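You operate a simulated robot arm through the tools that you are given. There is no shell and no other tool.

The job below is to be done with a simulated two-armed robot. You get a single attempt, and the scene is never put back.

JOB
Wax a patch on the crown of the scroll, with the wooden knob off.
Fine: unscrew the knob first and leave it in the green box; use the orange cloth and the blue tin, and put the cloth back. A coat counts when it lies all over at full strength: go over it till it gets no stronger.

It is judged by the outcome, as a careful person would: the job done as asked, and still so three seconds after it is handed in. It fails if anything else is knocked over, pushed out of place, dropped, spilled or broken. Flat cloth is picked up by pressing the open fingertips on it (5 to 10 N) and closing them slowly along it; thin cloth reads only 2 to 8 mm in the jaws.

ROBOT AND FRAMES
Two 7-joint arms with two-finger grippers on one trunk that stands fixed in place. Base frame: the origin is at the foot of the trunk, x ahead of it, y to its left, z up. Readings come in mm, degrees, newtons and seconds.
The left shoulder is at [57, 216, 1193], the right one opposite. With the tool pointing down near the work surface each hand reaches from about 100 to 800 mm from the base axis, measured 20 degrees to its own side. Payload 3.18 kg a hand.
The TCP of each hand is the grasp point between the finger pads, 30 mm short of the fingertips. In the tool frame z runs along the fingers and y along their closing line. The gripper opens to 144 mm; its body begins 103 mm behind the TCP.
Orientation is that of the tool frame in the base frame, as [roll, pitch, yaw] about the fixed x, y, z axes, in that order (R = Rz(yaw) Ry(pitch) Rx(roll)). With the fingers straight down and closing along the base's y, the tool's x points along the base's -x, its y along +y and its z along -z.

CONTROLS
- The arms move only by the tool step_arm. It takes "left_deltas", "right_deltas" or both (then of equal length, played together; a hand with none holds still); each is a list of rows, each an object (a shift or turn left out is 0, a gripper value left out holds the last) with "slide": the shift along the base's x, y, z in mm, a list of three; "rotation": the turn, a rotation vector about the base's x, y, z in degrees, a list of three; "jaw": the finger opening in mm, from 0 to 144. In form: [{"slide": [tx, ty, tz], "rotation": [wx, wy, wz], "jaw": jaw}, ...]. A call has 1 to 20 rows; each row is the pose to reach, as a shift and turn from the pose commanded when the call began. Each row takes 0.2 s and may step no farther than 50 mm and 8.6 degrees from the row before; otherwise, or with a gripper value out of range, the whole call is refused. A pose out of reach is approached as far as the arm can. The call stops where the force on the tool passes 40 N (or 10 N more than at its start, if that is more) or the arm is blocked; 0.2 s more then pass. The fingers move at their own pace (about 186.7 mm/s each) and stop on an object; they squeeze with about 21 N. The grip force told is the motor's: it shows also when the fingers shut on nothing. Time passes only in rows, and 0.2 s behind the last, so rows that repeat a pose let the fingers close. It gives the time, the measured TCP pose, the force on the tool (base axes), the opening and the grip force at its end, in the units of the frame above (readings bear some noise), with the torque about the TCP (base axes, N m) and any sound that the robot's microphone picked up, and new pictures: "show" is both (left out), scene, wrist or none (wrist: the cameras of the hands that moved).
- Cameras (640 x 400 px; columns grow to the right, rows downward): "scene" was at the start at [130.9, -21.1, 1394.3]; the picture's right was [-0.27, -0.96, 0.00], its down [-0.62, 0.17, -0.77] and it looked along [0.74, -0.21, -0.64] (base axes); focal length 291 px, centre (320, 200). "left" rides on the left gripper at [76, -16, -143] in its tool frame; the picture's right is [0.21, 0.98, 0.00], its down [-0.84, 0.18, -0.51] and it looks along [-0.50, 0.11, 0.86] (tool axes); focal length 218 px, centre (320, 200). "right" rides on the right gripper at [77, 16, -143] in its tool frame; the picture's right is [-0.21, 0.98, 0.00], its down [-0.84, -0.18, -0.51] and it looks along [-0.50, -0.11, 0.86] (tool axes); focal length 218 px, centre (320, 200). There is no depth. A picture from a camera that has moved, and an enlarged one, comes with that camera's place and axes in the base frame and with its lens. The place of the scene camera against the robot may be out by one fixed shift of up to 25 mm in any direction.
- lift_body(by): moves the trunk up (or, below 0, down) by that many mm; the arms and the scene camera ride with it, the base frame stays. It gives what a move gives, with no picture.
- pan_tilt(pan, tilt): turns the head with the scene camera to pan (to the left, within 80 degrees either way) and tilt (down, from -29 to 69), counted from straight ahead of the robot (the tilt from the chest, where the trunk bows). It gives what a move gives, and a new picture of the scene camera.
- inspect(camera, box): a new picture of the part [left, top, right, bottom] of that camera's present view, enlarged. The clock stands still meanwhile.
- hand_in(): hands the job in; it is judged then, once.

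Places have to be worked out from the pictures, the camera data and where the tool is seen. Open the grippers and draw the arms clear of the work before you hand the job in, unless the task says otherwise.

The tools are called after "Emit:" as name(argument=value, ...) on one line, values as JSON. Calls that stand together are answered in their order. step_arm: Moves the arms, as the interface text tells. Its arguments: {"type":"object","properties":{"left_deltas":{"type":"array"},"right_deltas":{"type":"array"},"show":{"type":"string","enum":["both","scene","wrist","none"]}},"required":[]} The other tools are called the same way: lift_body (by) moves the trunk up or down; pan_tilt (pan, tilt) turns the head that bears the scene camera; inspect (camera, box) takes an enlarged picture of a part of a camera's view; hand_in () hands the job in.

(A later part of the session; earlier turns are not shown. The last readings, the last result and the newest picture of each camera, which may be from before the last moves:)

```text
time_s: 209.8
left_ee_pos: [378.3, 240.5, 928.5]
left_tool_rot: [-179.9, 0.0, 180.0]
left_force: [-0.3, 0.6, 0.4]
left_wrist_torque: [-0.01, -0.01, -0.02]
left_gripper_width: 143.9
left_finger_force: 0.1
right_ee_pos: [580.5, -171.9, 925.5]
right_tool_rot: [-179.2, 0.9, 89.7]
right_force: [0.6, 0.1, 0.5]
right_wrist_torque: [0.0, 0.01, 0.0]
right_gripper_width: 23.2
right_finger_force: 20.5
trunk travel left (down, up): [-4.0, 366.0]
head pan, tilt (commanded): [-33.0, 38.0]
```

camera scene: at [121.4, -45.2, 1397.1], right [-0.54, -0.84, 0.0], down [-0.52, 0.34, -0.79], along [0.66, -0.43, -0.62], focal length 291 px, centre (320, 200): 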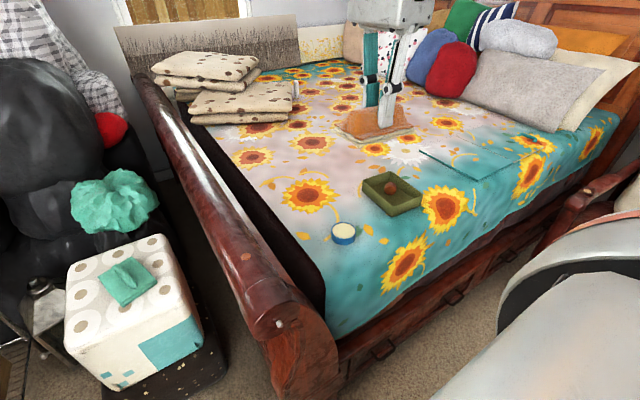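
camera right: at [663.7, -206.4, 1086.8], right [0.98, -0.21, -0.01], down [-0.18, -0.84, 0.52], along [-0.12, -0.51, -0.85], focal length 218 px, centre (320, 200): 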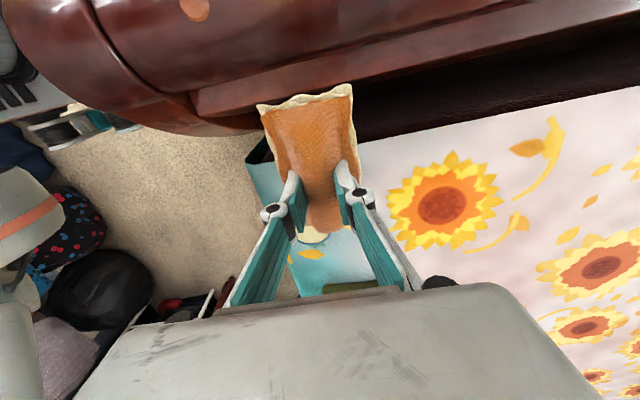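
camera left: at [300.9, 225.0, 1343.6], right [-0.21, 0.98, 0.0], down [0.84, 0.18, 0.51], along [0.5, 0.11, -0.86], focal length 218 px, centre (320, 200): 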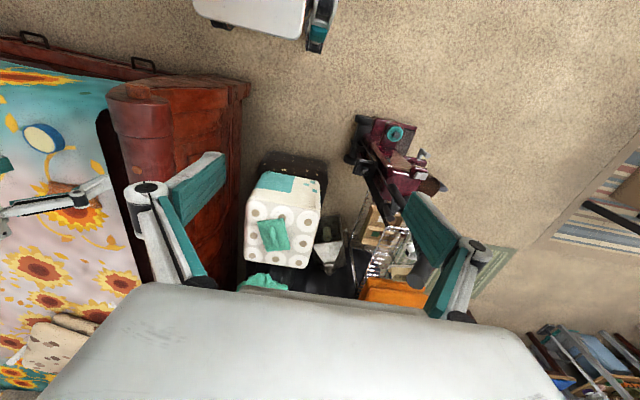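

Just above contact at (581,-172,925.5). I press down to about 10–12 N and do a dense set of strokes over the disc.

Emit:
step_arm(right_deltas=[{"slide": [0, 0, -3], "jaw": 10}, {"slide": [0, 0, -5.5]}, {"slide": [9, 0, -5.5]}, {"slide": [18, -2, -5.5]}, {"slide": [9, -4, -5.5]}, {"slide": [0, -5, -5.5]}, {"slide": [-9, -6, -5.5]}, {"slide": [-18, -8, -5.5]}, {"slide": [-9, -9, -5.5]}, {"slide": [0, -10, -5.5]}, {"slide": [9, -11, -5.5]}, {"slide": [18, -12, -5.5]}, {"slide": [9, -12, -5.5]}, {"slide": [0, -10, -5.5]}, {"slide": [-9, -8, -5.5]}, {"slide": [-18, -6, -5.5]}, {"slide": [-9, -4, -5.5]}, {"slide": [0, -2, -5.5]}, {"slide": [9, 0, -5.5]}, {"slide": [0, 0, -5.5]}], show="none")

Emit:
step_arm(right_deltas=[{"slide": [9, 0, 0], "jaw": 10}, {"slide": [18, -2, 0]}, {"slide": [9, -4, 0]}, {"slide": [0, -5, 0]}, {"slide": [-9, -6, 0]}, {"slide": [-18, -8, 0]}, {"slide": [-9, -9, 0]}, {"slide": [0, -10, 0]}, {"slide": [9, -11, 0]}, {"slide": [18, -12, 0]}, {"slide": [9, -12, 0]}, {"slide": [0, -10, 0]}, {"slide": [-9, -8, 0]}, {"slide": [-18, -6, 0]}, {"slide": [-9, -4, 0]}, {"slide": [0, -2, 0]}, {"slide": [9, 0, 0]}, {"slide": [0, 0, 0]}], show="none")

```text
time_s: 214.0
left_ee_pos: [378.9, 240.3, 928.3]
left_tool_rot: [-180.0, 0.0, 180.0]
left_force: [0.0, 1.3, -0.2]
left_wrist_torque: [-0.02, 0.01, -0.01]
left_gripper_width: 144.0
left_finger_force: 0.1
right_ee_pos: [578.9, -170.1, 920.4]
right_tool_rot: [-179.3, 0.8, 89.6]
right_force: [-0.6, 1.4, 1.4]
right_wrist_torque: [0.05, 0.06, 0.0]
right_gripper_width: 23.1
right_finger_force: 20.7
trunk travel left (down, up): [-4.0, 366.0]
head pan, tilt (commanded): [-33.0, 38.0]
```

```text
time_s: 217.8
left_ee_pos: [378.6, 239.9, 929.0]
left_tool_rot: [-179.9, 0.0, -179.9]
left_force: [-0.4, 1.0, 0.9]
left_wrist_torque: [-0.01, -0.02, -0.01]
left_gripper_width: 144.2
left_finger_force: 0.0
right_ee_pos: [580.6, -171.6, 920.0]
right_tool_rot: [-179.4, 0.8, 89.7]
right_force: [2.7, 0.3, 8.9]
right_wrist_torque: [0.17, -0.12, -0.04]
right_gripper_width: 23.1
right_finger_force: 20.8
trunk travel left (down, up): [-4.0, 366.0]
head pan, tilt (commanded): [-33.0, 38.0]
```

Contact held at about 1–9 N through those strokes. I lift off to the viewing pose and compare the disc with the same zooms as before.

Emit:
step_arm(right_deltas=[{"slide": [0, 0, 10], "jaw": 10}, {"slide": [-5, -10, 28]}, {"slide": [-12, -40, 30]}, {"slide": [-21, -78, 30]}], show="none")

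Emit:
inspect(camera="scene", box=[260, 180, 308, 210])

Emit:
inspect(camera="scene", box=[190, 120, 400, 280])

Emit:
inspect(camera="right", box=[220, 0, 420, 125])

```text
time_s: 218.8
left_ee_pos: [378.7, 240.7, 929.1]
left_tool_rot: [-179.9, 0.1, 179.9]
left_force: [-0.6, 0.0, 0.3]
left_wrist_torque: [0.01, -0.03, 0.0]
left_gripper_width: 143.9
left_finger_force: 0.2
right_ee_pos: [557.5, -249.6, 949.7]
right_tool_rot: [-179.2, 0.8, 89.9]
right_force: [-1.0, -0.5, -0.2]
right_wrist_torque: [-0.02, 0.02, 0.03]
right_gripper_width: 22.9
right_finger_force: 21.1
trunk travel left (down, up): [-4.0, 366.0]
head pan, tilt (commanded): [-33.0, 38.0]
```

```text
13.33 times, centred on (284, 195) of scene
camera zoom: at [357.2, -45.4, 1079.2], right [-0.54, -0.84, 0.0], down [-0.52, 0.34, -0.79], along [0.66, -0.43, -0.62], focal length 3881 px, centre (800, 267)
```

zoom: 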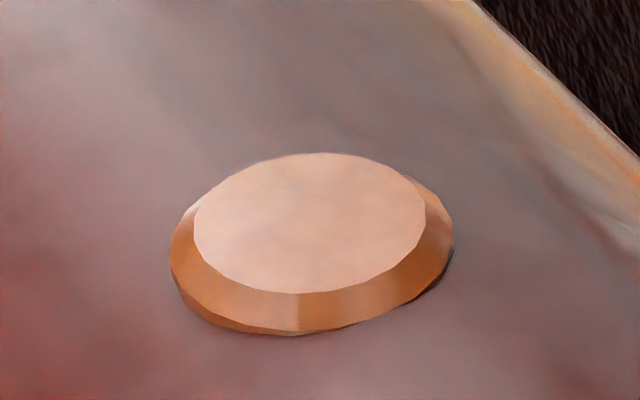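

```text
2.50 times, centred on (295, 200) of scene
camera zoom: at [357.2, -45.4, 1079.2], right [-0.54, -0.84, 0.0], down [-0.52, 0.34, -0.79], along [0.66, -0.43, -0.62], focal length 728 px, centre (382, 200)
```

zoom: 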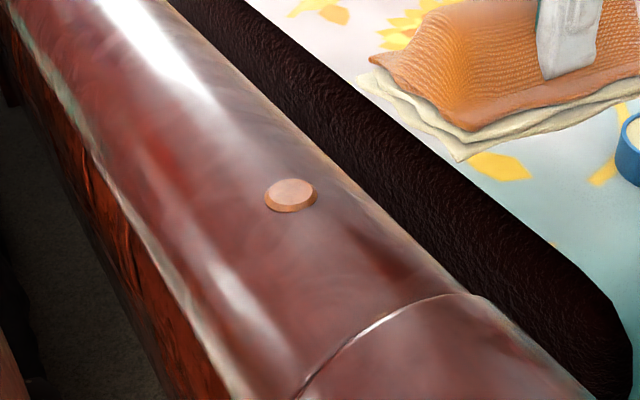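

```text
3.20 times, centred on (320, 62) of right
camera zoom: at [576.3, -172.1, 1091.6], right [0.98, -0.21, -0.01], down [-0.18, -0.83, 0.52], along [-0.12, -0.51, -0.85], focal length 698 px, centre (320, 640)
```

zoom: 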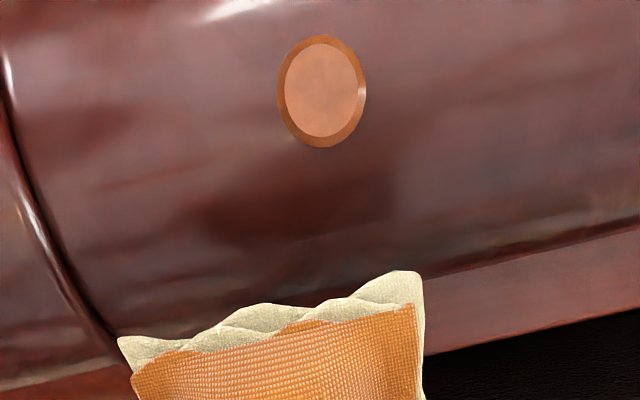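

The disc is unchanged, so it is not the coated surface. The scroll's end block (x≈431–510), which carried the knob, has its own crown and fits the pad's width, so I take a reference zoom of it and then wipe there.

Emit:
inspect(camera="scene", box=[260, 220, 420, 320])

Emit:
step_arm(right_deltas=[{"slide": [-25, 20, 5], "jaw": 10}, {"slide": [-50, 45, 5]}, {"slide": [-75, 70, 5]}, {"slide": [-88, 90, 0]}, {"slide": [-88, 100, -8]}, {"slide": [-88, 100, -15]}], show="both")

```text
4.00 times, centred on (340, 270) of scene
camera zoom: at [357.2, -45.4, 1079.2], right [-0.54, -0.84, 0.0], down [-0.52, 0.34, -0.79], along [0.66, -0.43, -0.62], focal length 1164 px, centre (240, -80)
```

zoom: 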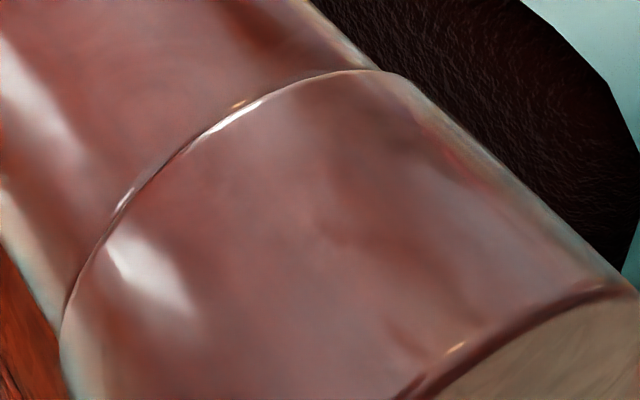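

```text
time_s: 220.2
left_ee_pos: [378.8, 240.3, 928.7]
left_tool_rot: [-179.9, -0.1, 180.0]
left_force: [0.0, 0.3, 0.1]
left_wrist_torque: [0.0, 0.01, -0.03]
left_gripper_width: 143.8
left_finger_force: 0.0
right_ee_pos: [470.8, -148.4, 934.2]
right_tool_rot: [-179.2, 0.9, 89.6]
right_force: [-0.7, -0.3, 0.4]
right_wrist_torque: [0.02, 0.02, -0.02]
right_gripper_width: 22.9
right_finger_force: 21.3
trunk travel left (down, up): [-4.0, 366.0]
head pan, tilt (commanded): [-33.0, 38.0]
camera scene: at [357.4, -45.3, 1079.1], right [-0.55, -0.84, 0.0], down [-0.52, 0.34, -0.79], along [0.66, -0.43, -0.62], focal length 291 px, centre (320, 200)
camera right: at [489.5, -71.6, 1075.9], right [0.98, -0.21, -0.01], down [-0.18, -0.83, 0.52], along [-0.12, -0.51, -0.85], focal length 218 px, centre (320, 200)
```

scene: 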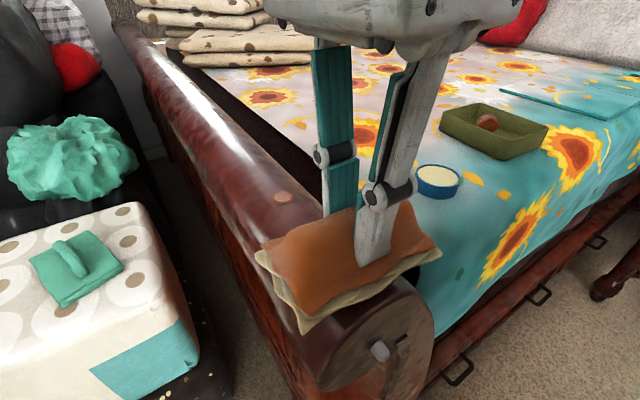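
right: 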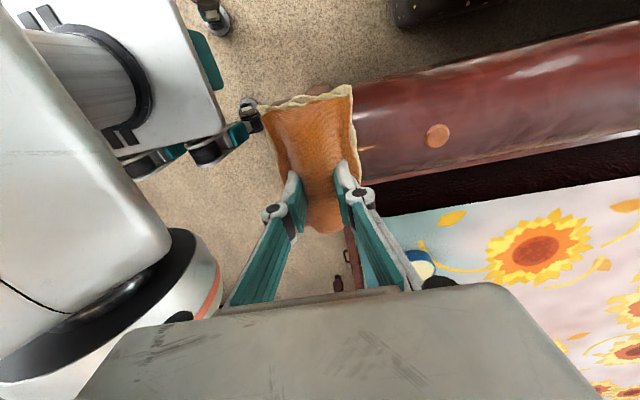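

In reach over the end block at (471,-148,934). I lower to contact in small steps.

Emit:
step_arm(right_deltas=[{"slide": [0, 0, -4], "jaw": 10}, {"slide": [0, 0, -7]}, {"slide": [0, 0, -9]}, {"slide": [0, 0, -10]}], show="none")

```text
time_s: 221.2
left_ee_pos: [379.4, 240.3, 928.6]
left_tool_rot: [-179.9, 0.1, -179.9]
left_force: [0.7, -0.5, 0.8]
left_wrist_torque: [-0.01, -0.01, 0.02]
left_gripper_width: 144.0
left_finger_force: 0.0
right_ee_pos: [470.7, -150.2, 924.3]
right_tool_rot: [-179.3, 0.8, 89.9]
right_force: [-0.6, -0.2, -0.1]
right_wrist_torque: [0.0, 0.02, 0.02]
right_gripper_width: 23.1
right_finger_force: 21.0
trunk travel left (down, up): [-4.0, 366.0]
head pan, tilt (commanded): [-33.0, 38.0]
```

No contact yet at z=924. I continue down 1 mm at a time.

Emit:
step_arm(right_deltas=[{"slide": [0, 0, -1], "jaw": 10}, {"slide": [0, 0, -2]}, {"slide": [0, 0, -3]}, {"slide": [0, 0, -4]}], show="none")

```text
time_s: 222.2
left_ee_pos: [377.7, 240.5, 929.9]
left_tool_rot: [-179.9, 0.1, 180.0]
left_force: [1.2, 0.3, 0.0]
left_wrist_torque: [0.0, 0.0, 0.01]
left_gripper_width: 143.9
left_finger_force: 0.2
right_ee_pos: [469.6, -150.4, 923.6]
right_tool_rot: [-179.7, 0.8, 89.7]
right_force: [1.6, -4.5, 24.3]
right_wrist_torque: [-0.05, -0.33, 0.0]
right_gripper_width: 23.3
right_finger_force: 21.1
trunk travel left (down, up): [-4.0, 366.0]
head pan, tilt (commanded): [-33.0, 38.0]
```

Contact at z≈923.5 with 24 N. I ease up 2 mm and wipe over the end block's crown.

Emit:
step_arm(right_deltas=[{"slide": [0, 0, 2], "jaw": 10}, {"slide": [5, 0, 2.3]}, {"slide": [0, 0, 2.3]}, {"slide": [-6, -4, 2.3]}, {"slide": [0, -8, 2.3]}, {"slide": [6, -12, 2.3]}, {"slide": [0, -16, 2.3]}, {"slide": [-6, -12, 2.3]}, {"slide": [0, -6, 2.3]}, {"slide": [6, 0, 2.3]}, {"slide": [0, 6, 2.3]}, {"slide": [-6, 10, 2.3]}, {"slide": [0, 12, 2.3]}, {"slide": [6, 6, 2.3]}, {"slide": [0, 0, 2.3]}, {"slide": [-6, -8, 2.3]}, {"slide": [0, -14, 2.3]}, {"slide": [6, -8, 2.3]}, {"slide": [0, 0, 2.3]}], show="none")

Emit:
step_arm(right_deltas=[{"slide": [0, 0, 10], "jaw": 10}, {"slide": [10, -20, 22]}, {"slide": [40, -50, 27]}, {"slide": [88, -100, 27]}], show="both")

Emit:
inspect(camera="scene", box=[260, 220, 420, 320])

```text
time_s: 226.2
left_ee_pos: [377.8, 241.0, 930.9]
left_tool_rot: [-179.9, 0.0, -180.0]
left_force: [0.3, -0.2, -0.1]
left_wrist_torque: [0.0, -0.01, -0.03]
left_gripper_width: 143.9
left_finger_force: 0.0
right_ee_pos: [471.9, -149.2, 924.2]
right_tool_rot: [-179.4, 0.8, 89.6]
right_force: [2.1, -5.1, 9.9]
right_wrist_torque: [-0.13, -0.39, -0.15]
right_gripper_width: 23.1
right_finger_force: 21.5
trunk travel left (down, up): [-4.0, 366.0]
head pan, tilt (commanded): [-33.0, 38.0]
```

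```text
refused: row 4 steps farther than a row can; nothing moved
```

```text
4.00 times, centred on (340, 270) of scene
camera zoom: at [357.2, -45.6, 1079.2], right [-0.55, -0.84, 0.0], down [-0.52, 0.34, -0.79], along [0.66, -0.43, -0.62], focal length 1164 px, centre (240, -80)
```

zoom: 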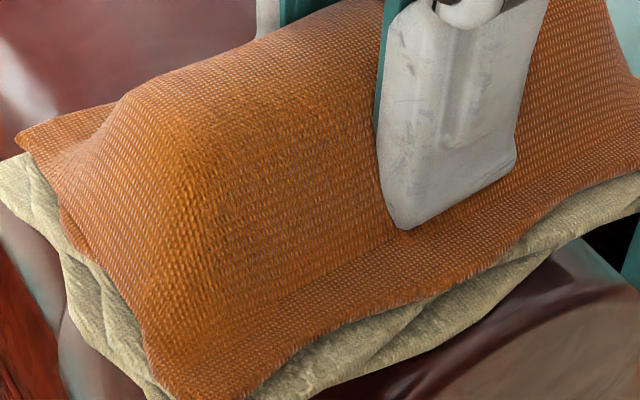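

The lift-off row was too long and was refused; the cloth still rests on the end block at 10 N. I lift off with shorter rows.

Emit:
step_arm(right_deltas=[{"slide": [0, 0, 10], "jaw": 10}, {"slide": [10, -20, 22]}, {"slide": [35, -45, 27]}, {"slide": [60, -70, 27]}, {"slide": [88, -100, 27]}], show="both")

Emit:
inspect(camera="scene", box=[260, 220, 420, 320])

```text
time_s: 227.4
left_ee_pos: [379.2, 240.3, 928.9]
left_tool_rot: [-179.8, 0.1, -179.9]
left_force: [0.1, -0.5, -0.3]
left_wrist_torque: [0.02, -0.02, -0.01]
left_gripper_width: 144.1
left_finger_force: 0.0
right_ee_pos: [560.7, -250.4, 947.2]
right_tool_rot: [-179.3, 0.8, 89.8]
right_force: [0.4, -0.7, -0.7]
right_wrist_torque: [0.02, 0.0, -0.02]
right_gripper_width: 23.2
right_finger_force: 21.3
trunk travel left (down, up): [-4.0, 366.0]
head pan, tilt (commanded): [-33.0, 38.0]
camera scene: at [357.7, -45.4, 1078.7], right [-0.55, -0.84, 0.0], down [-0.52, 0.34, -0.79], along [0.66, -0.43, -0.62], focal length 291 px, centre (320, 200)
camera right: at [579.9, -172.7, 1089.6], right [0.98, -0.21, -0.01], down [-0.18, -0.83, 0.52], along [-0.12, -0.51, -0.85], focal length 218 px, centre (320, 200)
```

scene: 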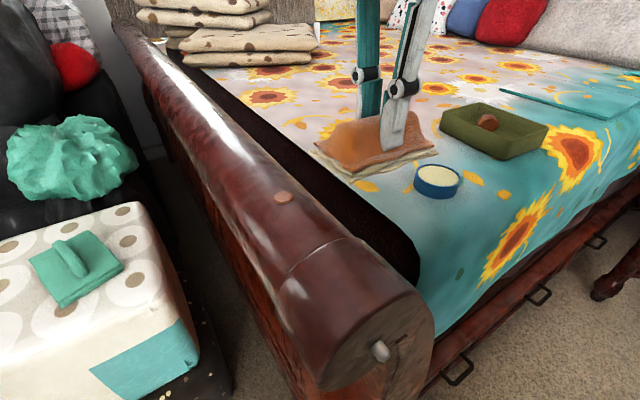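
right: 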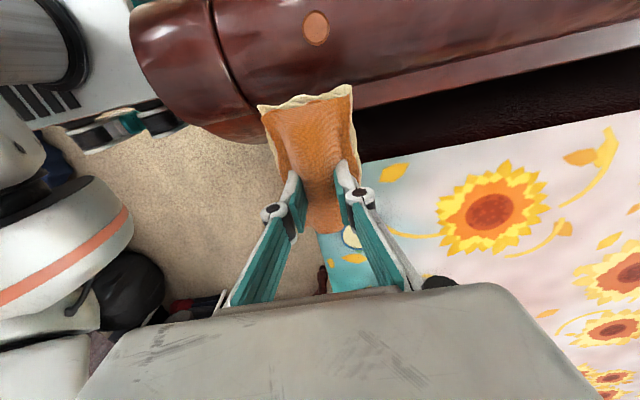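

```text
4.00 times, centred on (340, 270) of scene
camera zoom: at [357.7, -45.4, 1078.7], right [-0.55, -0.84, 0.0], down [-0.52, 0.34, -0.79], along [0.66, -0.43, -0.62], focal length 1164 px, centre (240, -80)
```

zoom: 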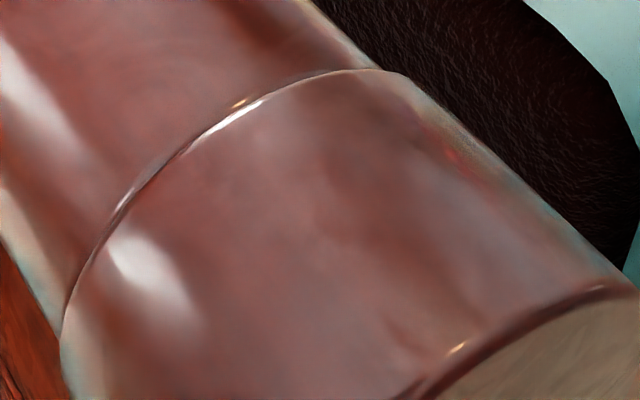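

No film is visible on the end block either. Before trying more, I look closely at the whole wiped stretch of the crown from the wrist camera and the scene camera for a faint film or a boundary.

Emit:
inspect(camera="right", box=[300, 0, 500, 90])

Emit:
inspect(camera="scene", box=[225, 140, 305, 200])

Emit:
inspect(camera="scene", box=[300, 110, 450, 200])

```text
3.20 times, centred on (400, 45) of right
camera zoom: at [579.9, -172.7, 1089.6], right [0.98, -0.21, -0.01], down [-0.18, -0.83, 0.52], along [-0.12, -0.51, -0.85], focal length 698 px, centre (64, 696)
```

zoom: 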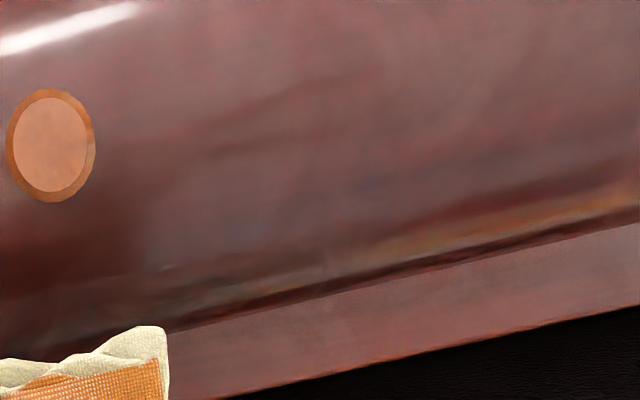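

```text
6.67 times, centred on (265, 170) of scene
camera zoom: at [357.7, -45.4, 1078.7], right [-0.55, -0.84, 0.0], down [-0.52, 0.34, -0.79], along [0.66, -0.43, -0.62], focal length 1941 px, centre (687, 400)
```

zoom: 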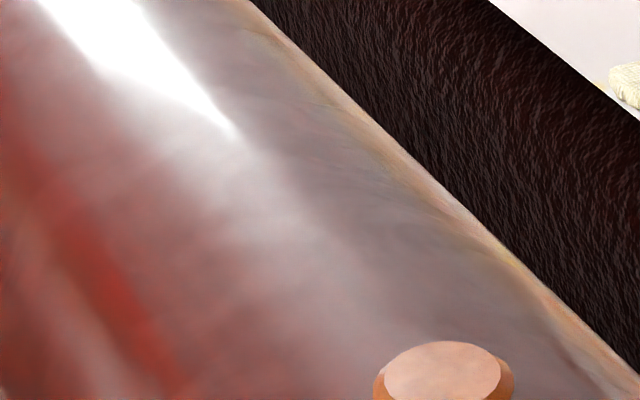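

```text
4.27 times, centred on (375, 155) of scene
camera zoom: at [357.7, -45.4, 1078.7], right [-0.55, -0.84, 0.0], down [-0.52, 0.34, -0.79], along [0.66, -0.43, -0.62], focal length 1242 px, centre (85, 392)
```

zoom: 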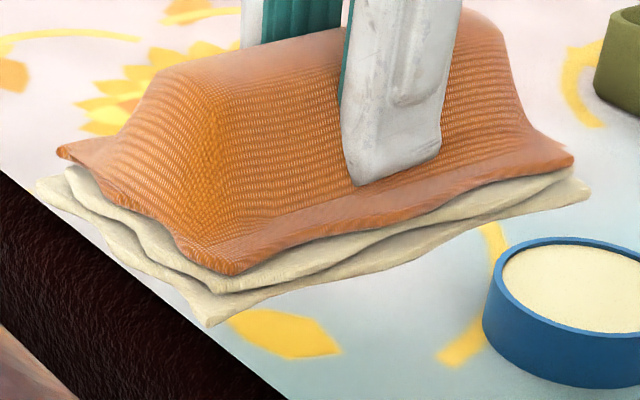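

The boss's top has a duller, film-like tint quite unlike its own rim, while the knob's face and chamfer matched each other, so the top does look like a separate coated surface. I do a slower, firmer, better-centred wipe on it, checking the force along the way.

Emit:
step_arm(right_deltas=[{"slide": [5, 25, 0], "jaw": 10}, {"slide": [12, 50, -5]}, {"slide": [16, 75, -12]}, {"slide": [17, 86, -18]}, {"slide": [17, 86, -24]}, {"slide": [17, 86, -26]}], show="none")

Emit:
step_arm(right_deltas=[{"slide": [0, 0, -1], "jaw": 10}, {"slide": [0, 0, -2]}, {"slide": [0, 0, -2]}], show="none")

```text
time_s: 228.8
left_ee_pos: [379.2, 240.4, 928.2]
left_tool_rot: [-179.9, 0.0, -180.0]
left_force: [-0.1, 0.3, -0.2]
left_wrist_torque: [0.0, -0.01, -0.01]
left_gripper_width: 144.1
left_finger_force: 0.0
right_ee_pos: [576.3, -164.4, 924.6]
right_tool_rot: [-179.3, 0.8, 89.6]
right_force: [0.2, -0.2, -0.2]
right_wrist_torque: [0.0, 0.03, -0.01]
right_gripper_width: 23.2
right_finger_force: 20.9
trunk travel left (down, up): [-4.0, 366.0]
head pan, tilt (commanded): [-33.0, 38.0]
```

```text
time_s: 229.6
left_ee_pos: [378.3, 240.3, 929.3]
left_tool_rot: [-179.8, 0.1, 180.0]
left_force: [0.5, -0.2, -0.4]
left_wrist_torque: [0.02, 0.0, -0.03]
left_gripper_width: 144.0
left_finger_force: 0.1
right_ee_pos: [576.7, -162.7, 921.1]
right_tool_rot: [-179.3, 0.8, 89.9]
right_force: [0.3, 0.0, 1.9]
right_wrist_torque: [0.01, -0.03, -0.02]
right_gripper_width: 23.1
right_finger_force: 20.7
trunk travel left (down, up): [-4.0, 366.0]
head pan, tilt (commanded): [-33.0, 38.0]
```

Contact begins at z≈921. I press 1.5 mm deeper and stroke slowly, ±8 mm.

Emit:
step_arm(right_deltas=[{"slide": [0, 0, -1], "jaw": 10}, {"slide": [0, 0, -1.8]}, {"slide": [3, 0, -1.8]}, {"slide": [6, 0, -1.8]}, {"slide": [9, 0, -1.8]}, {"slide": [6, -1, -1.8]}, {"slide": [3, -2, -1.8]}, {"slide": [0, -3, -1.8]}, {"slide": [-3, -3, -1.8]}, {"slide": [-6, -3, -1.8]}, {"slide": [-9, -3, -1.8]}, {"slide": [-6, -2, -1.8]}, {"slide": [-3, -1, -1.8]}, {"slide": [0, 0, -1.8]}], show="none")

```text
time_s: 232.6
left_ee_pos: [378.2, 240.2, 929.1]
left_tool_rot: [-179.8, 0.1, -180.0]
left_force: [0.1, -0.2, 0.5]
left_wrist_torque: [0.01, 0.0, 0.01]
left_gripper_width: 144.1
left_finger_force: 0.1
right_ee_pos: [574.8, -165.2, 921.2]
right_tool_rot: [-179.3, 0.8, 89.8]
right_force: [-5.2, -1.6, 10.2]
right_wrist_torque: [0.0, 0.18, 0.06]
right_gripper_width: 23.4
right_finger_force: 20.4
trunk travel left (down, up): [-4.0, 366.0]
head pan, tilt (commanded): [-33.0, 38.0]
```

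That wipe stayed in contact at about 10 N. I lift off and compare the disc again.

Emit:
step_arm(right_deltas=[{"slide": [0, 0, 10], "jaw": 10}, {"slide": [-5, -20, 28]}, {"slide": [-12, -50, 30]}, {"slide": [-17, -86, 30]}], show="none")

Emit:
inspect(camera="scene", box=[260, 180, 308, 210])

Emit:
inspect(camera="right", box=[280, 0, 360, 50])

```text
time_s: 233.6
left_ee_pos: [378.5, 240.7, 928.8]
left_tool_rot: [-179.9, 0.1, -180.0]
left_force: [-0.7, -0.3, -0.7]
left_wrist_torque: [-0.01, 0.03, 0.02]
left_gripper_width: 144.0
left_finger_force: 0.0
right_ee_pos: [557.1, -249.4, 951.4]
right_tool_rot: [-179.3, 0.8, 89.9]
right_force: [0.0, 0.4, -1.0]
right_wrist_torque: [0.04, 0.01, 0.01]
right_gripper_width: 22.6
right_finger_force: 20.6
trunk travel left (down, up): [-4.0, 366.0]
head pan, tilt (commanded): [-33.0, 38.0]
```

```text
13.33 times, centred on (284, 195) of scene
camera zoom: at [357.2, -45.3, 1079.2], right [-0.54, -0.84, 0.0], down [-0.52, 0.34, -0.79], along [0.66, -0.43, -0.62], focal length 3881 px, centre (800, 267)
```

zoom: 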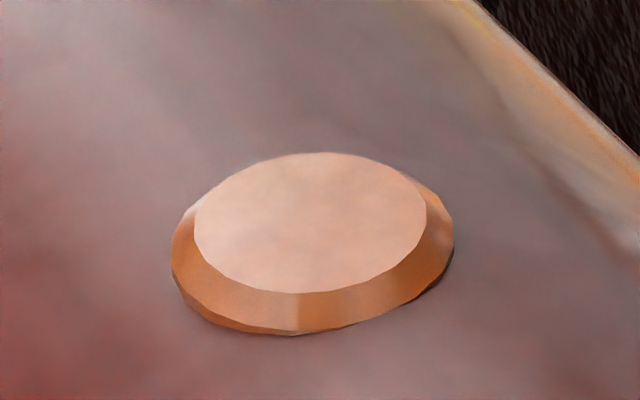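

```text
8.00 times, centred on (320, 25) of right
camera zoom: at [575.1, -172.7, 1092.7], right [0.98, -0.21, -0.01], down [-0.18, -0.83, 0.52], along [-0.12, -0.51, -0.85], focal length 1746 px, centre (320, 1600)
```

zoom: 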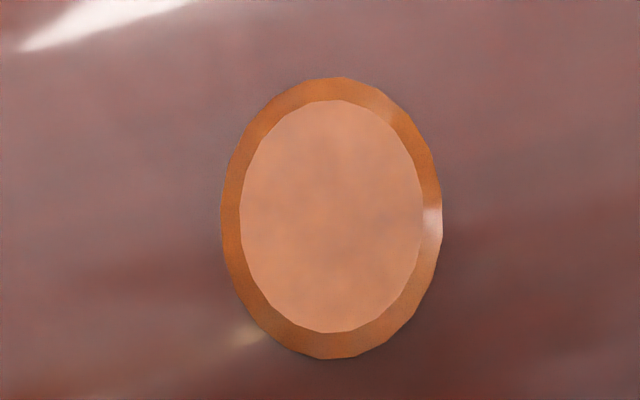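

The disc still looks the same, but I notice the pad's centre has never actually been over it: the reach limit kept the disc 17–25 mm off the pad's middle. I can fix that by re-gripping the ridge with the hand tilted about 27° toward +y, so the pad lies flat with its middle right over the crown. I carry the cloth back to its home place to re-grip it.

Emit:
step_arm(right_deltas=[{"slide": [25, -25, 0], "jaw": 10}, {"slide": [55, -50, 0]}, {"slide": [85, -75, 0]}, {"slide": [115, -100, -5]}, {"slide": [145, -125, -15]}, {"slide": [175, -150, -30]}, {"slide": [205, -175, -50]}, {"slide": [205, -177, -75]}], show="both")

```text
time_s: 235.4
left_ee_pos: [378.5, 241.0, 929.5]
left_tool_rot: [-179.9, 0.0, -179.9]
left_force: [-0.7, 0.2, 0.5]
left_wrist_torque: [0.0, -0.02, -0.01]
left_gripper_width: 144.1
left_finger_force: 0.1
right_ee_pos: [762.7, -426.2, 874.6]
right_tool_rot: [-179.3, 0.8, 89.9]
right_force: [-0.3, -0.1, 0.1]
right_wrist_torque: [-0.02, -0.02, 0.03]
right_gripper_width: 22.8
right_finger_force: 20.7
trunk travel left (down, up): [-4.0, 366.0]
head pan, tilt (commanded): [-33.0, 38.0]
camera scene: at [357.5, -45.4, 1079.0], right [-0.55, -0.84, 0.0], down [-0.52, 0.34, -0.79], along [0.66, -0.43, -0.62], focal length 291 px, centre (320, 200)
camera right: at [781.5, -349.8, 1016.0], right [0.98, -0.21, -0.01], down [-0.18, -0.83, 0.52], along [-0.12, -0.51, -0.85], focal length 218 px, centre (320, 200)
```

scene: 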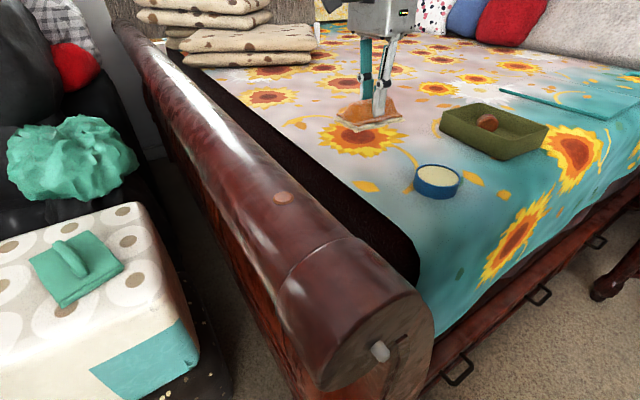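
right: 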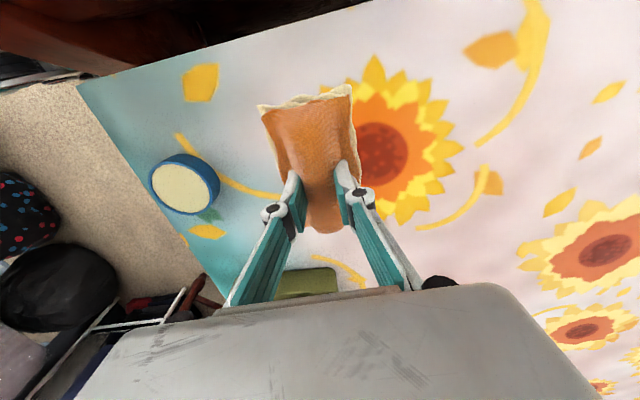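

Over the cloth's home place at (763,-426,875). I lower it until the base touches the bed.

Emit:
step_arm(right_deltas=[{"slide": [0, 1, -25], "jaw": 10}, {"slide": [0, 1, -45]}, {"slide": [0, 1, -54]}, {"slide": [0, 1, -58]}, {"slide": [0, 1, -60]}], show="none")

```text
time_s: 236.6
left_ee_pos: [377.7, 240.4, 929.2]
left_tool_rot: [-180.0, 0.1, -180.0]
left_force: [0.1, -0.5, 0.0]
left_wrist_torque: [-0.02, 0.0, 0.01]
left_gripper_width: 144.0
left_finger_force: 0.1
right_ee_pos: [763.7, -425.0, 815.5]
right_tool_rot: [-179.5, 0.8, 89.7]
right_force: [-0.1, -3.0, 7.7]
right_wrist_torque: [-0.64, -0.21, -0.09]
right_gripper_width: 23.0
right_finger_force: 20.4
trunk travel left (down, up): [-4.0, 366.0]
head pan, tilt (commanded): [-33.0, 38.0]
```

The base rests on the bed (7.7 N). I open the jaws slowly and rise clear.

Emit:
step_arm(right_deltas=[{"slide": [0, 0, -0.8], "jaw": 23}, {"slide": [0, 0, -0.8], "jaw": 30}, {"slide": [0, 0, -0.8], "jaw": 40}, {"slide": [0, 0, -0.8], "jaw": 54}, {"slide": [0, 0, 1], "jaw": 60}, {"slide": [0, 0, 12], "jaw": 60}, {"slide": [0, 0, 30], "jaw": 60}, {"slide": [0, 0, 55], "jaw": 60}], show="both")

Emit:
inspect(camera="right", box=[230, 70, 410, 240])

```text
time_s: 238.4
left_ee_pos: [378.0, 240.7, 929.0]
left_tool_rot: [-179.9, 0.0, -179.9]
left_force: [0.2, -0.7, 0.2]
left_wrist_torque: [-0.01, -0.01, -0.02]
left_gripper_width: 144.1
left_finger_force: 0.0
right_ee_pos: [763.5, -426.1, 870.2]
right_tool_rot: [-179.4, 0.8, 89.8]
right_force: [0.4, 0.9, -0.7]
right_wrist_torque: [0.02, 0.0, -0.02]
right_gripper_width: 60.2
right_finger_force: 0.1
trunk travel left (down, up): [-4.0, 366.0]
head pan, tilt (commanded): [-33.0, 38.0]
camera scene: at [357.2, -45.3, 1079.1], right [-0.55, -0.84, 0.0], down [-0.52, 0.34, -0.79], along [0.66, -0.43, -0.62], focal length 291 px, centre (320, 200)
camera right: at [782.4, -349.7, 1012.4], right [0.98, -0.21, -0.01], down [-0.18, -0.83, 0.52], along [-0.12, -0.51, -0.85], focal length 218 px, centre (320, 200)
```

scene: 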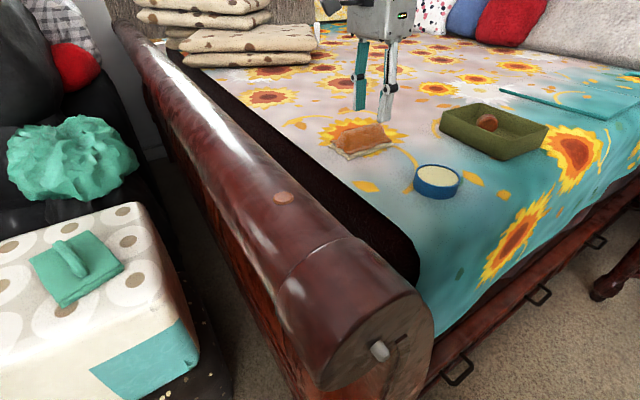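
right: 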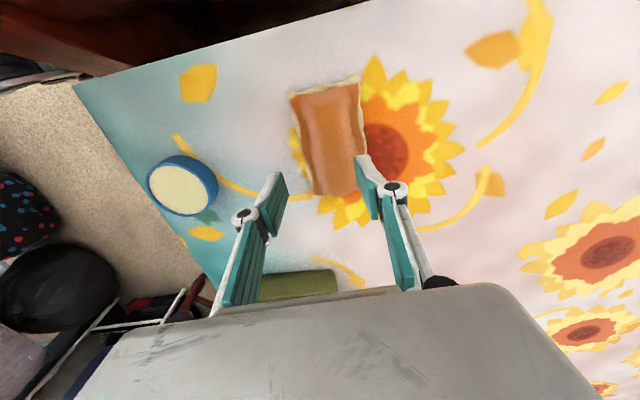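

```text
2.35 times, centred on (320, 155) of right
camera zoom: at [782.4, -349.7, 1012.4], right [0.98, -0.21, -0.01], down [-0.18, -0.83, 0.52], along [-0.12, -0.51, -0.85], focal length 514 px, centre (320, 306)
```

zoom: 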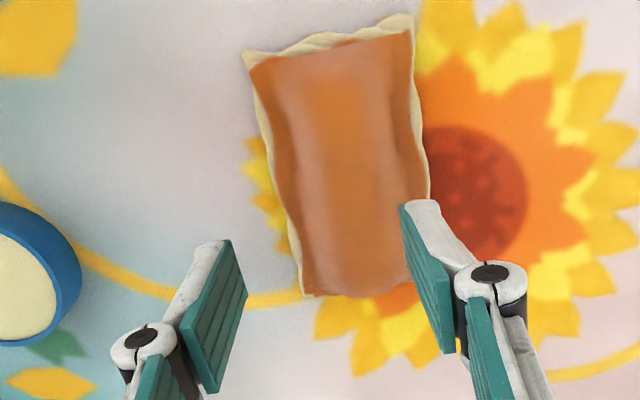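

The cloth is back down, though the opening jaw dragged it about 15 mm in +x (its centre is now (778,-425)); I'll correct for that at the end. Now I tilt the hand 27° about x above the cloth for the new grip.

Emit:
step_arm(right_deltas=[{"slide": [4, -2, 5], "rotation": [7, 0, 0], "jaw": 54}, {"slide": [8, -4, 8], "rotation": [14, 0, 0]}, {"slide": [12, -6, 8], "rotation": [21, 0, 0]}, {"slide": [15, -7, 5], "rotation": [27, 0, 0]}, {"slide": [15, -7, -15], "rotation": [27, 0, 0]}], show="both")

```text
time_s: 239.6
left_ee_pos: [377.9, 241.3, 928.2]
left_tool_rot: [-179.8, 0.0, -180.0]
left_force: [-0.3, -0.7, 0.3]
left_wrist_torque: [0.02, 0.02, 0.02]
left_gripper_width: 144.1
left_finger_force: 0.1
right_ee_pos: [778.0, -433.9, 854.1]
right_tool_rot: [-179.1, -26.3, 89.7]
right_force: [-0.9, 0.0, -0.6]
right_wrist_torque: [0.07, -0.03, -0.03]
right_gripper_width: 53.8
right_finger_force: 0.0
trunk travel left (down, up): [-4.0, 366.0]
head pan, tilt (commanded): [-33.0, 38.0]
camera scene: at [357.7, -45.6, 1078.8], right [-0.55, -0.84, 0.0], down [-0.52, 0.34, -0.79], along [0.66, -0.43, -0.62], focal length 291 px, centre (320, 200)
camera right: at [797.4, -429.2, 1016.4], right [0.98, -0.19, -0.11], down [-0.18, -0.98, 0.08], along [-0.12, -0.06, -0.99], focal length 218 px, centre (320, 200)
```

scene: 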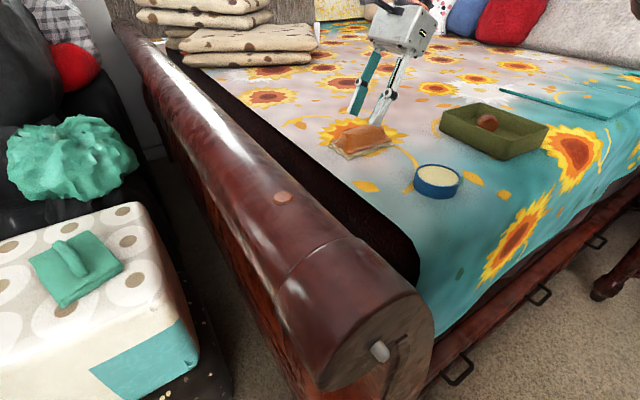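
right: 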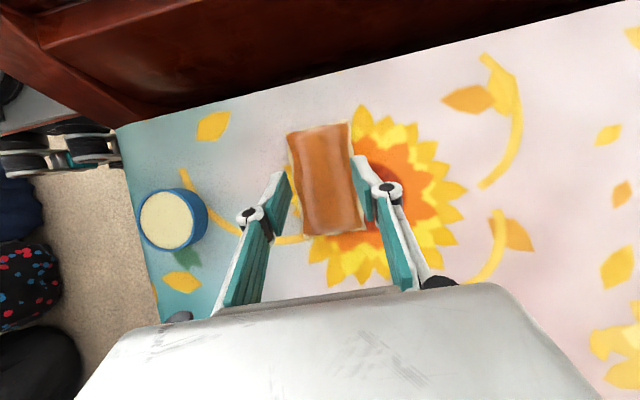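

The view straight down confirms the cloth's centre at about (780,-424). I lower with the tilted fingers on both sides of the ridge.

Emit:
step_arm(right_deltas=[{"slide": [1.5, 1, -12], "jaw": 54}, {"slide": [1.5, 1, -24]}, {"slide": [1.5, 1, -30]}, {"slide": [1.5, 1, -34]}], show="wrist")

Emit:
inspect(camera="scene", box=[310, 50, 450, 170])

```text
time_s: 240.6
left_ee_pos: [379.6, 240.1, 928.0]
left_tool_rot: [-179.9, 0.0, -180.0]
left_force: [-0.2, -0.2, -0.1]
left_wrist_torque: [0.02, -0.03, 0.01]
left_gripper_width: 144.0
left_finger_force: 0.0
right_ee_pos: [780.7, -432.5, 822.5]
right_tool_rot: [-179.2, -26.2, 89.6]
right_force: [-0.2, -0.7, 0.4]
right_wrist_torque: [-0.01, 0.02, 0.0]
right_gripper_width: 54.0
right_finger_force: 0.0
trunk travel left (down, up): [-4.0, 366.0]
head pan, tilt (commanded): [-33.0, 38.0]
camera right: at [798.5, -429.0, 982.7], right [0.98, -0.19, -0.11], down [-0.18, -0.98, 0.09], along [-0.12, -0.07, -0.99], focal length 218 px, centre (320, 200)
```

right: 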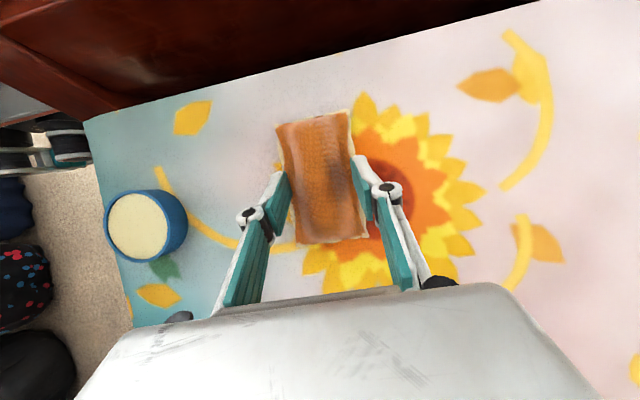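

```text
3.33 times, centred on (380, 110) of scene
camera zoom: at [357.5, -45.4, 1078.9], right [-0.55, -0.84, 0.0], down [-0.52, 0.34, -0.79], along [0.66, -0.43, -0.62], focal length 970 px, centre (120, 500)
```

zoom: 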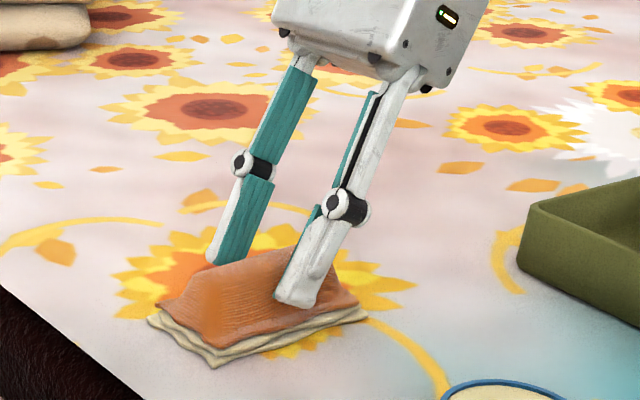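

The tilted fingers straddle the ridge well. I lower 4 mm more and close slowly.

Emit:
step_arm(right_deltas=[{"slide": [0, 0, -2], "jaw": 54}, {"slide": [0, 0, -4]}, {"slide": [0, 0, -4], "jaw": 48}, {"slide": [0, 0, -4], "jaw": 42}, {"slide": [0, 0, -4], "jaw": 36}, {"slide": [0, 0, -4], "jaw": 30}, {"slide": [0, 0, -4], "jaw": 24}, {"slide": [0, 0, -3], "jaw": 18}, {"slide": [0, 0, -3], "jaw": 12}, {"slide": [0, 0, -3], "jaw": 10}], show="wrist")

```text
time_s: 242.8
left_ee_pos: [379.4, 239.7, 929.1]
left_tool_rot: [-179.8, 0.0, -179.9]
left_force: [-0.3, -0.2, -0.1]
left_wrist_torque: [-0.02, 0.01, 0.03]
left_gripper_width: 144.1
left_finger_force: 0.1
right_ee_pos: [780.6, -431.5, 817.5]
right_tool_rot: [-179.2, -26.2, 89.7]
right_force: [-0.4, 0.4, 0.9]
right_wrist_torque: [-0.03, -0.02, 0.01]
right_gripper_width: 23.2
right_finger_force: 21.3
trunk travel left (down, up): [-4.0, 366.0]
head pan, tilt (commanded): [-33.0, 38.0]
camera right: at [798.8, -427.9, 979.3], right [0.98, -0.19, -0.11], down [-0.18, -0.98, 0.09], along [-0.12, -0.07, -0.99], focal length 218 px, centre (320, 200)
```

right: 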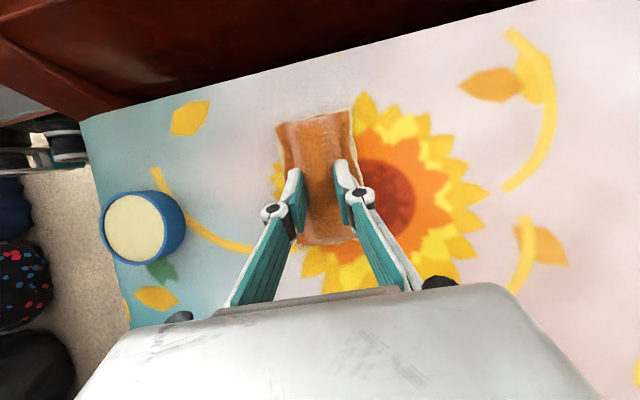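

Gripped at 23 mm with no side force. I lift and, on the way, freshen the wax with a gentle dip in the tin.

Emit:
step_arm(right_deltas=[{"slide": [0, 0, 5], "jaw": 10}, {"slide": [0, 0, 15]}, {"slide": [0, 0, 35]}, {"slide": [-15, -1, 55]}, {"slide": [-45, -3, 68]}, {"slide": [-80, -5, 70]}, {"slide": [-115, -7, 70]}, {"slide": [-150, -9, 70]}, {"slide": [-187, -11.5, 70]}, {"slide": [-187, -11.5, 50]}, {"slide": [-187, -11.5, 34]}], show="both")

Emit:
inspect(camera="scene", box=[350, 70, 510, 220])

```text
time_s: 245.2
left_ee_pos: [378.1, 240.1, 928.3]
left_tool_rot: [-179.9, 0.0, -180.0]
left_force: [0.2, 0.0, 0.7]
left_wrist_torque: [0.01, 0.01, -0.02]
left_gripper_width: 144.0
left_finger_force: 0.2
right_ee_pos: [594.4, -444.0, 853.3]
right_tool_rot: [-179.2, -26.3, 89.7]
right_force: [0.8, -0.1, -0.8]
right_wrist_torque: [-0.01, -0.01, 0.02]
right_gripper_width: 23.2
right_finger_force: 20.9
trunk travel left (down, up): [-4.0, 366.0]
head pan, tilt (commanded): [-33.0, 38.0]
camera scene: at [357.7, -45.4, 1078.8], right [-0.55, -0.84, 0.0], down [-0.52, 0.34, -0.79], along [0.66, -0.43, -0.62], focal length 291 px, centre (320, 200)
camera right: at [612.3, -438.9, 1013.5], right [0.98, -0.19, -0.1], down [-0.18, -0.98, 0.09], along [-0.12, -0.07, -0.99], focal length 218 px, centre (320, 200)
```

scene: 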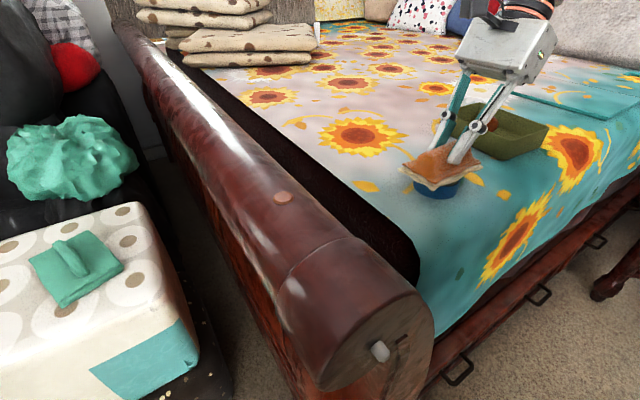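
right: 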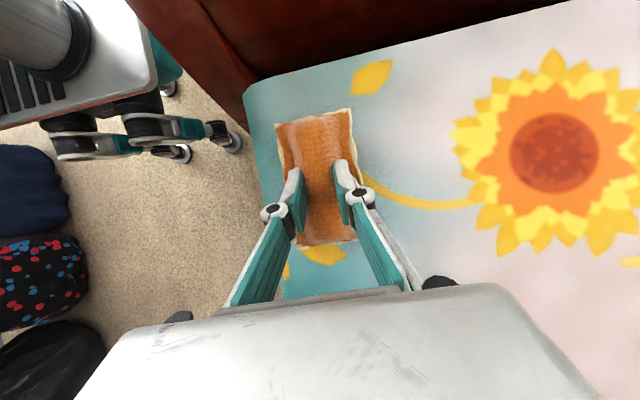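

```text
2.67 times, centred on (430, 145) of scene
camera zoom: at [357.7, -45.4, 1078.8], right [-0.55, -0.84, 0.0], down [-0.52, 0.34, -0.79], along [0.66, -0.43, -0.62], focal length 776 px, centre (27, 347)
```

zoom: 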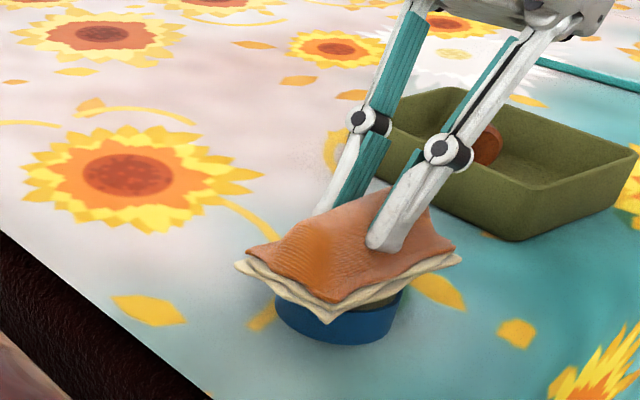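

The pad lies flat over the tin. I lower gently until it touches.

Emit:
step_arm(right_deltas=[{"slide": [-1, 0, -5], "jaw": 10}, {"slide": [-1, 0, -9]}, {"slide": [-1, 0, -11]}, {"slide": [-1, 0, -12]}], show="none")

```text
time_s: 246.2
left_ee_pos: [377.8, 240.7, 928.9]
left_tool_rot: [-180.0, 0.0, 180.0]
left_force: [0.7, 0.7, 0.0]
left_wrist_torque: [0.01, 0.02, 0.02]
left_gripper_width: 144.0
left_finger_force: 0.1
right_ee_pos: [593.3, -442.4, 841.0]
right_tool_rot: [-179.3, -26.2, 89.7]
right_force: [-0.9, -2.0, 5.6]
right_wrist_torque: [-0.06, -0.09, 0.01]
right_gripper_width: 23.1
right_finger_force: 21.1
trunk travel left (down, up): [-4.0, 366.0]
head pan, tilt (commanded): [-33.0, 38.0]
```

A light 5.6 N dip. I lift straight up and carry the cloth over to the crown, aiming for the pad's middle above the disc.

Emit:
step_arm(right_deltas=[{"slide": [0, 0, 6], "jaw": 10}, {"slide": [0, 0, 20]}, {"slide": [0, 0, 55]}, {"slide": [0, 10, 95]}, {"slide": [-2, 40, 118]}, {"slide": [-4, 80, 118]}, {"slide": [-6, 120, 118]}, {"slide": [-8, 160, 118]}, {"slide": [-10, 200, 118]}, {"slide": [-11, 240, 118]}, {"slide": [-12, 270, 118]}, {"slide": [-12, 288, 115]}, {"slide": [-12, 288, 105]}], show="both")

Emit:
inspect(camera="scene", box=[180, 90, 380, 250])

```text
time_s: 249.0
left_ee_pos: [378.8, 240.3, 928.1]
left_tool_rot: [-179.9, 0.1, 180.0]
left_force: [0.3, -0.2, -0.3]
left_wrist_torque: [0.01, -0.01, 0.01]
left_gripper_width: 144.1
left_finger_force: 0.0
right_ee_pos: [579.3, -153.9, 945.3]
right_tool_rot: [-179.0, -26.2, 89.7]
right_force: [0.3, 0.1, -0.5]
right_wrist_torque: [-0.02, 0.01, -0.01]
right_gripper_width: 23.1
right_finger_force: 20.8
trunk travel left (down, up): [-4.0, 366.0]
head pan, tilt (commanded): [-33.0, 38.0]
camera scene: at [357.6, -45.3, 1078.8], right [-0.54, -0.84, 0.0], down [-0.52, 0.34, -0.79], along [0.66, -0.43, -0.62], focal length 291 px, centre (320, 200)
camera right: at [597.7, -149.3, 1107.2], right [0.98, -0.19, -0.11], down [-0.18, -0.98, 0.09], along [-0.12, -0.07, -0.99], focal length 218 px, centre (320, 200)
```

scene: 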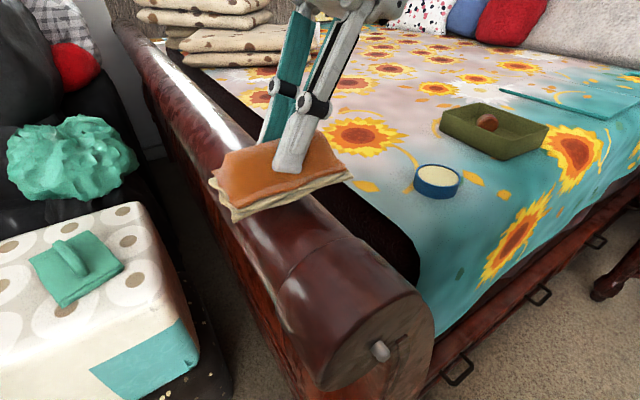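
right: 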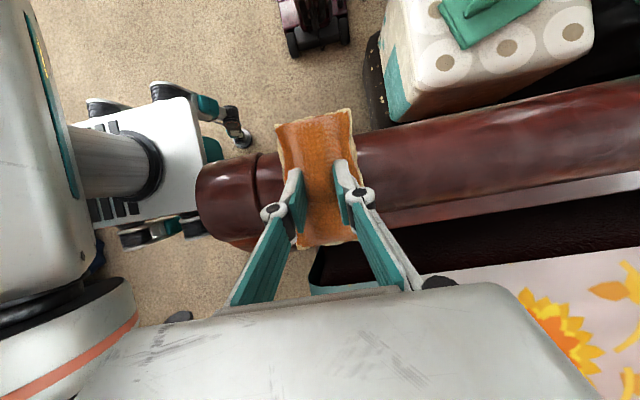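

```text
2.50 times, centred on (280, 170) of scene
camera zoom: at [357.6, -45.3, 1078.8], right [-0.54, -0.84, 0.0], down [-0.52, 0.34, -0.79], along [0.66, -0.43, -0.62], focal length 728 px, centre (420, 275)
```

zoom: 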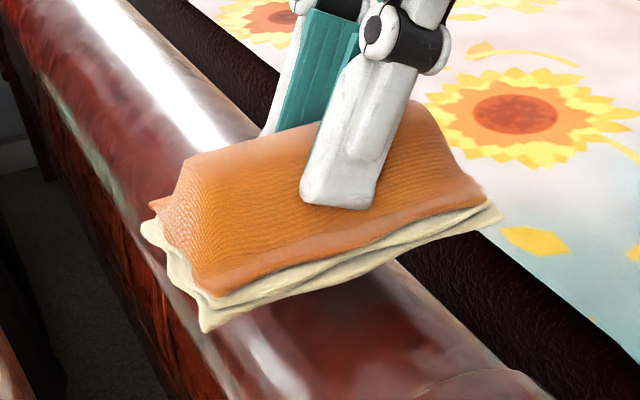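

The pad is now flat with its middle over the crown, within reach. I lower to contact.

Emit:
step_arm(right_deltas=[{"slide": [1, 0, -8], "jaw": 10}, {"slide": [2, 0, -14]}, {"slide": [2, 0, -17]}, {"slide": [2, 0, -18.5]}], show="none")

```text
time_s: 250.0
left_ee_pos: [379.6, 239.7, 928.7]
left_tool_rot: [-179.9, 0.0, 179.9]
left_force: [-0.8, -0.3, -0.5]
left_wrist_torque: [0.01, 0.05, 0.05]
left_gripper_width: 143.9
left_finger_force: 0.2
right_ee_pos: [581.1, -154.1, 926.5]
right_tool_rot: [-179.3, -26.2, 89.7]
right_force: [-0.4, -0.4, 0.3]
right_wrist_torque: [0.01, 0.02, -0.02]
right_gripper_width: 23.1
right_finger_force: 21.2
trunk travel left (down, up): [-4.0, 366.0]
head pan, tilt (commanded): [-33.0, 38.0]
```

No contact yet at z=926.5. I go down 1 mm at a time.

Emit:
step_arm(right_deltas=[{"slide": [0, 0, -1], "jaw": 10}, {"slide": [0, 0, -2]}, {"slide": [0, 0, -2.8]}, {"slide": [0, 0, -2.8]}], show="none")

```text
time_s: 251.0
left_ee_pos: [378.7, 241.7, 929.0]
left_tool_rot: [-179.9, 0.1, -180.0]
left_force: [0.2, -0.1, 0.1]
left_wrist_torque: [0.01, -0.01, 0.03]
left_gripper_width: 143.9
left_finger_force: 0.0
right_ee_pos: [582.2, -155.4, 924.6]
right_tool_rot: [-179.2, -26.2, 89.8]
right_force: [0.7, -0.9, 5.8]
right_wrist_torque: [0.07, -0.09, -0.01]
right_gripper_width: 23.1
right_finger_force: 21.3
trunk travel left (down, up): [-4.0, 366.0]
head pan, tilt (commanded): [-33.0, 38.0]
```

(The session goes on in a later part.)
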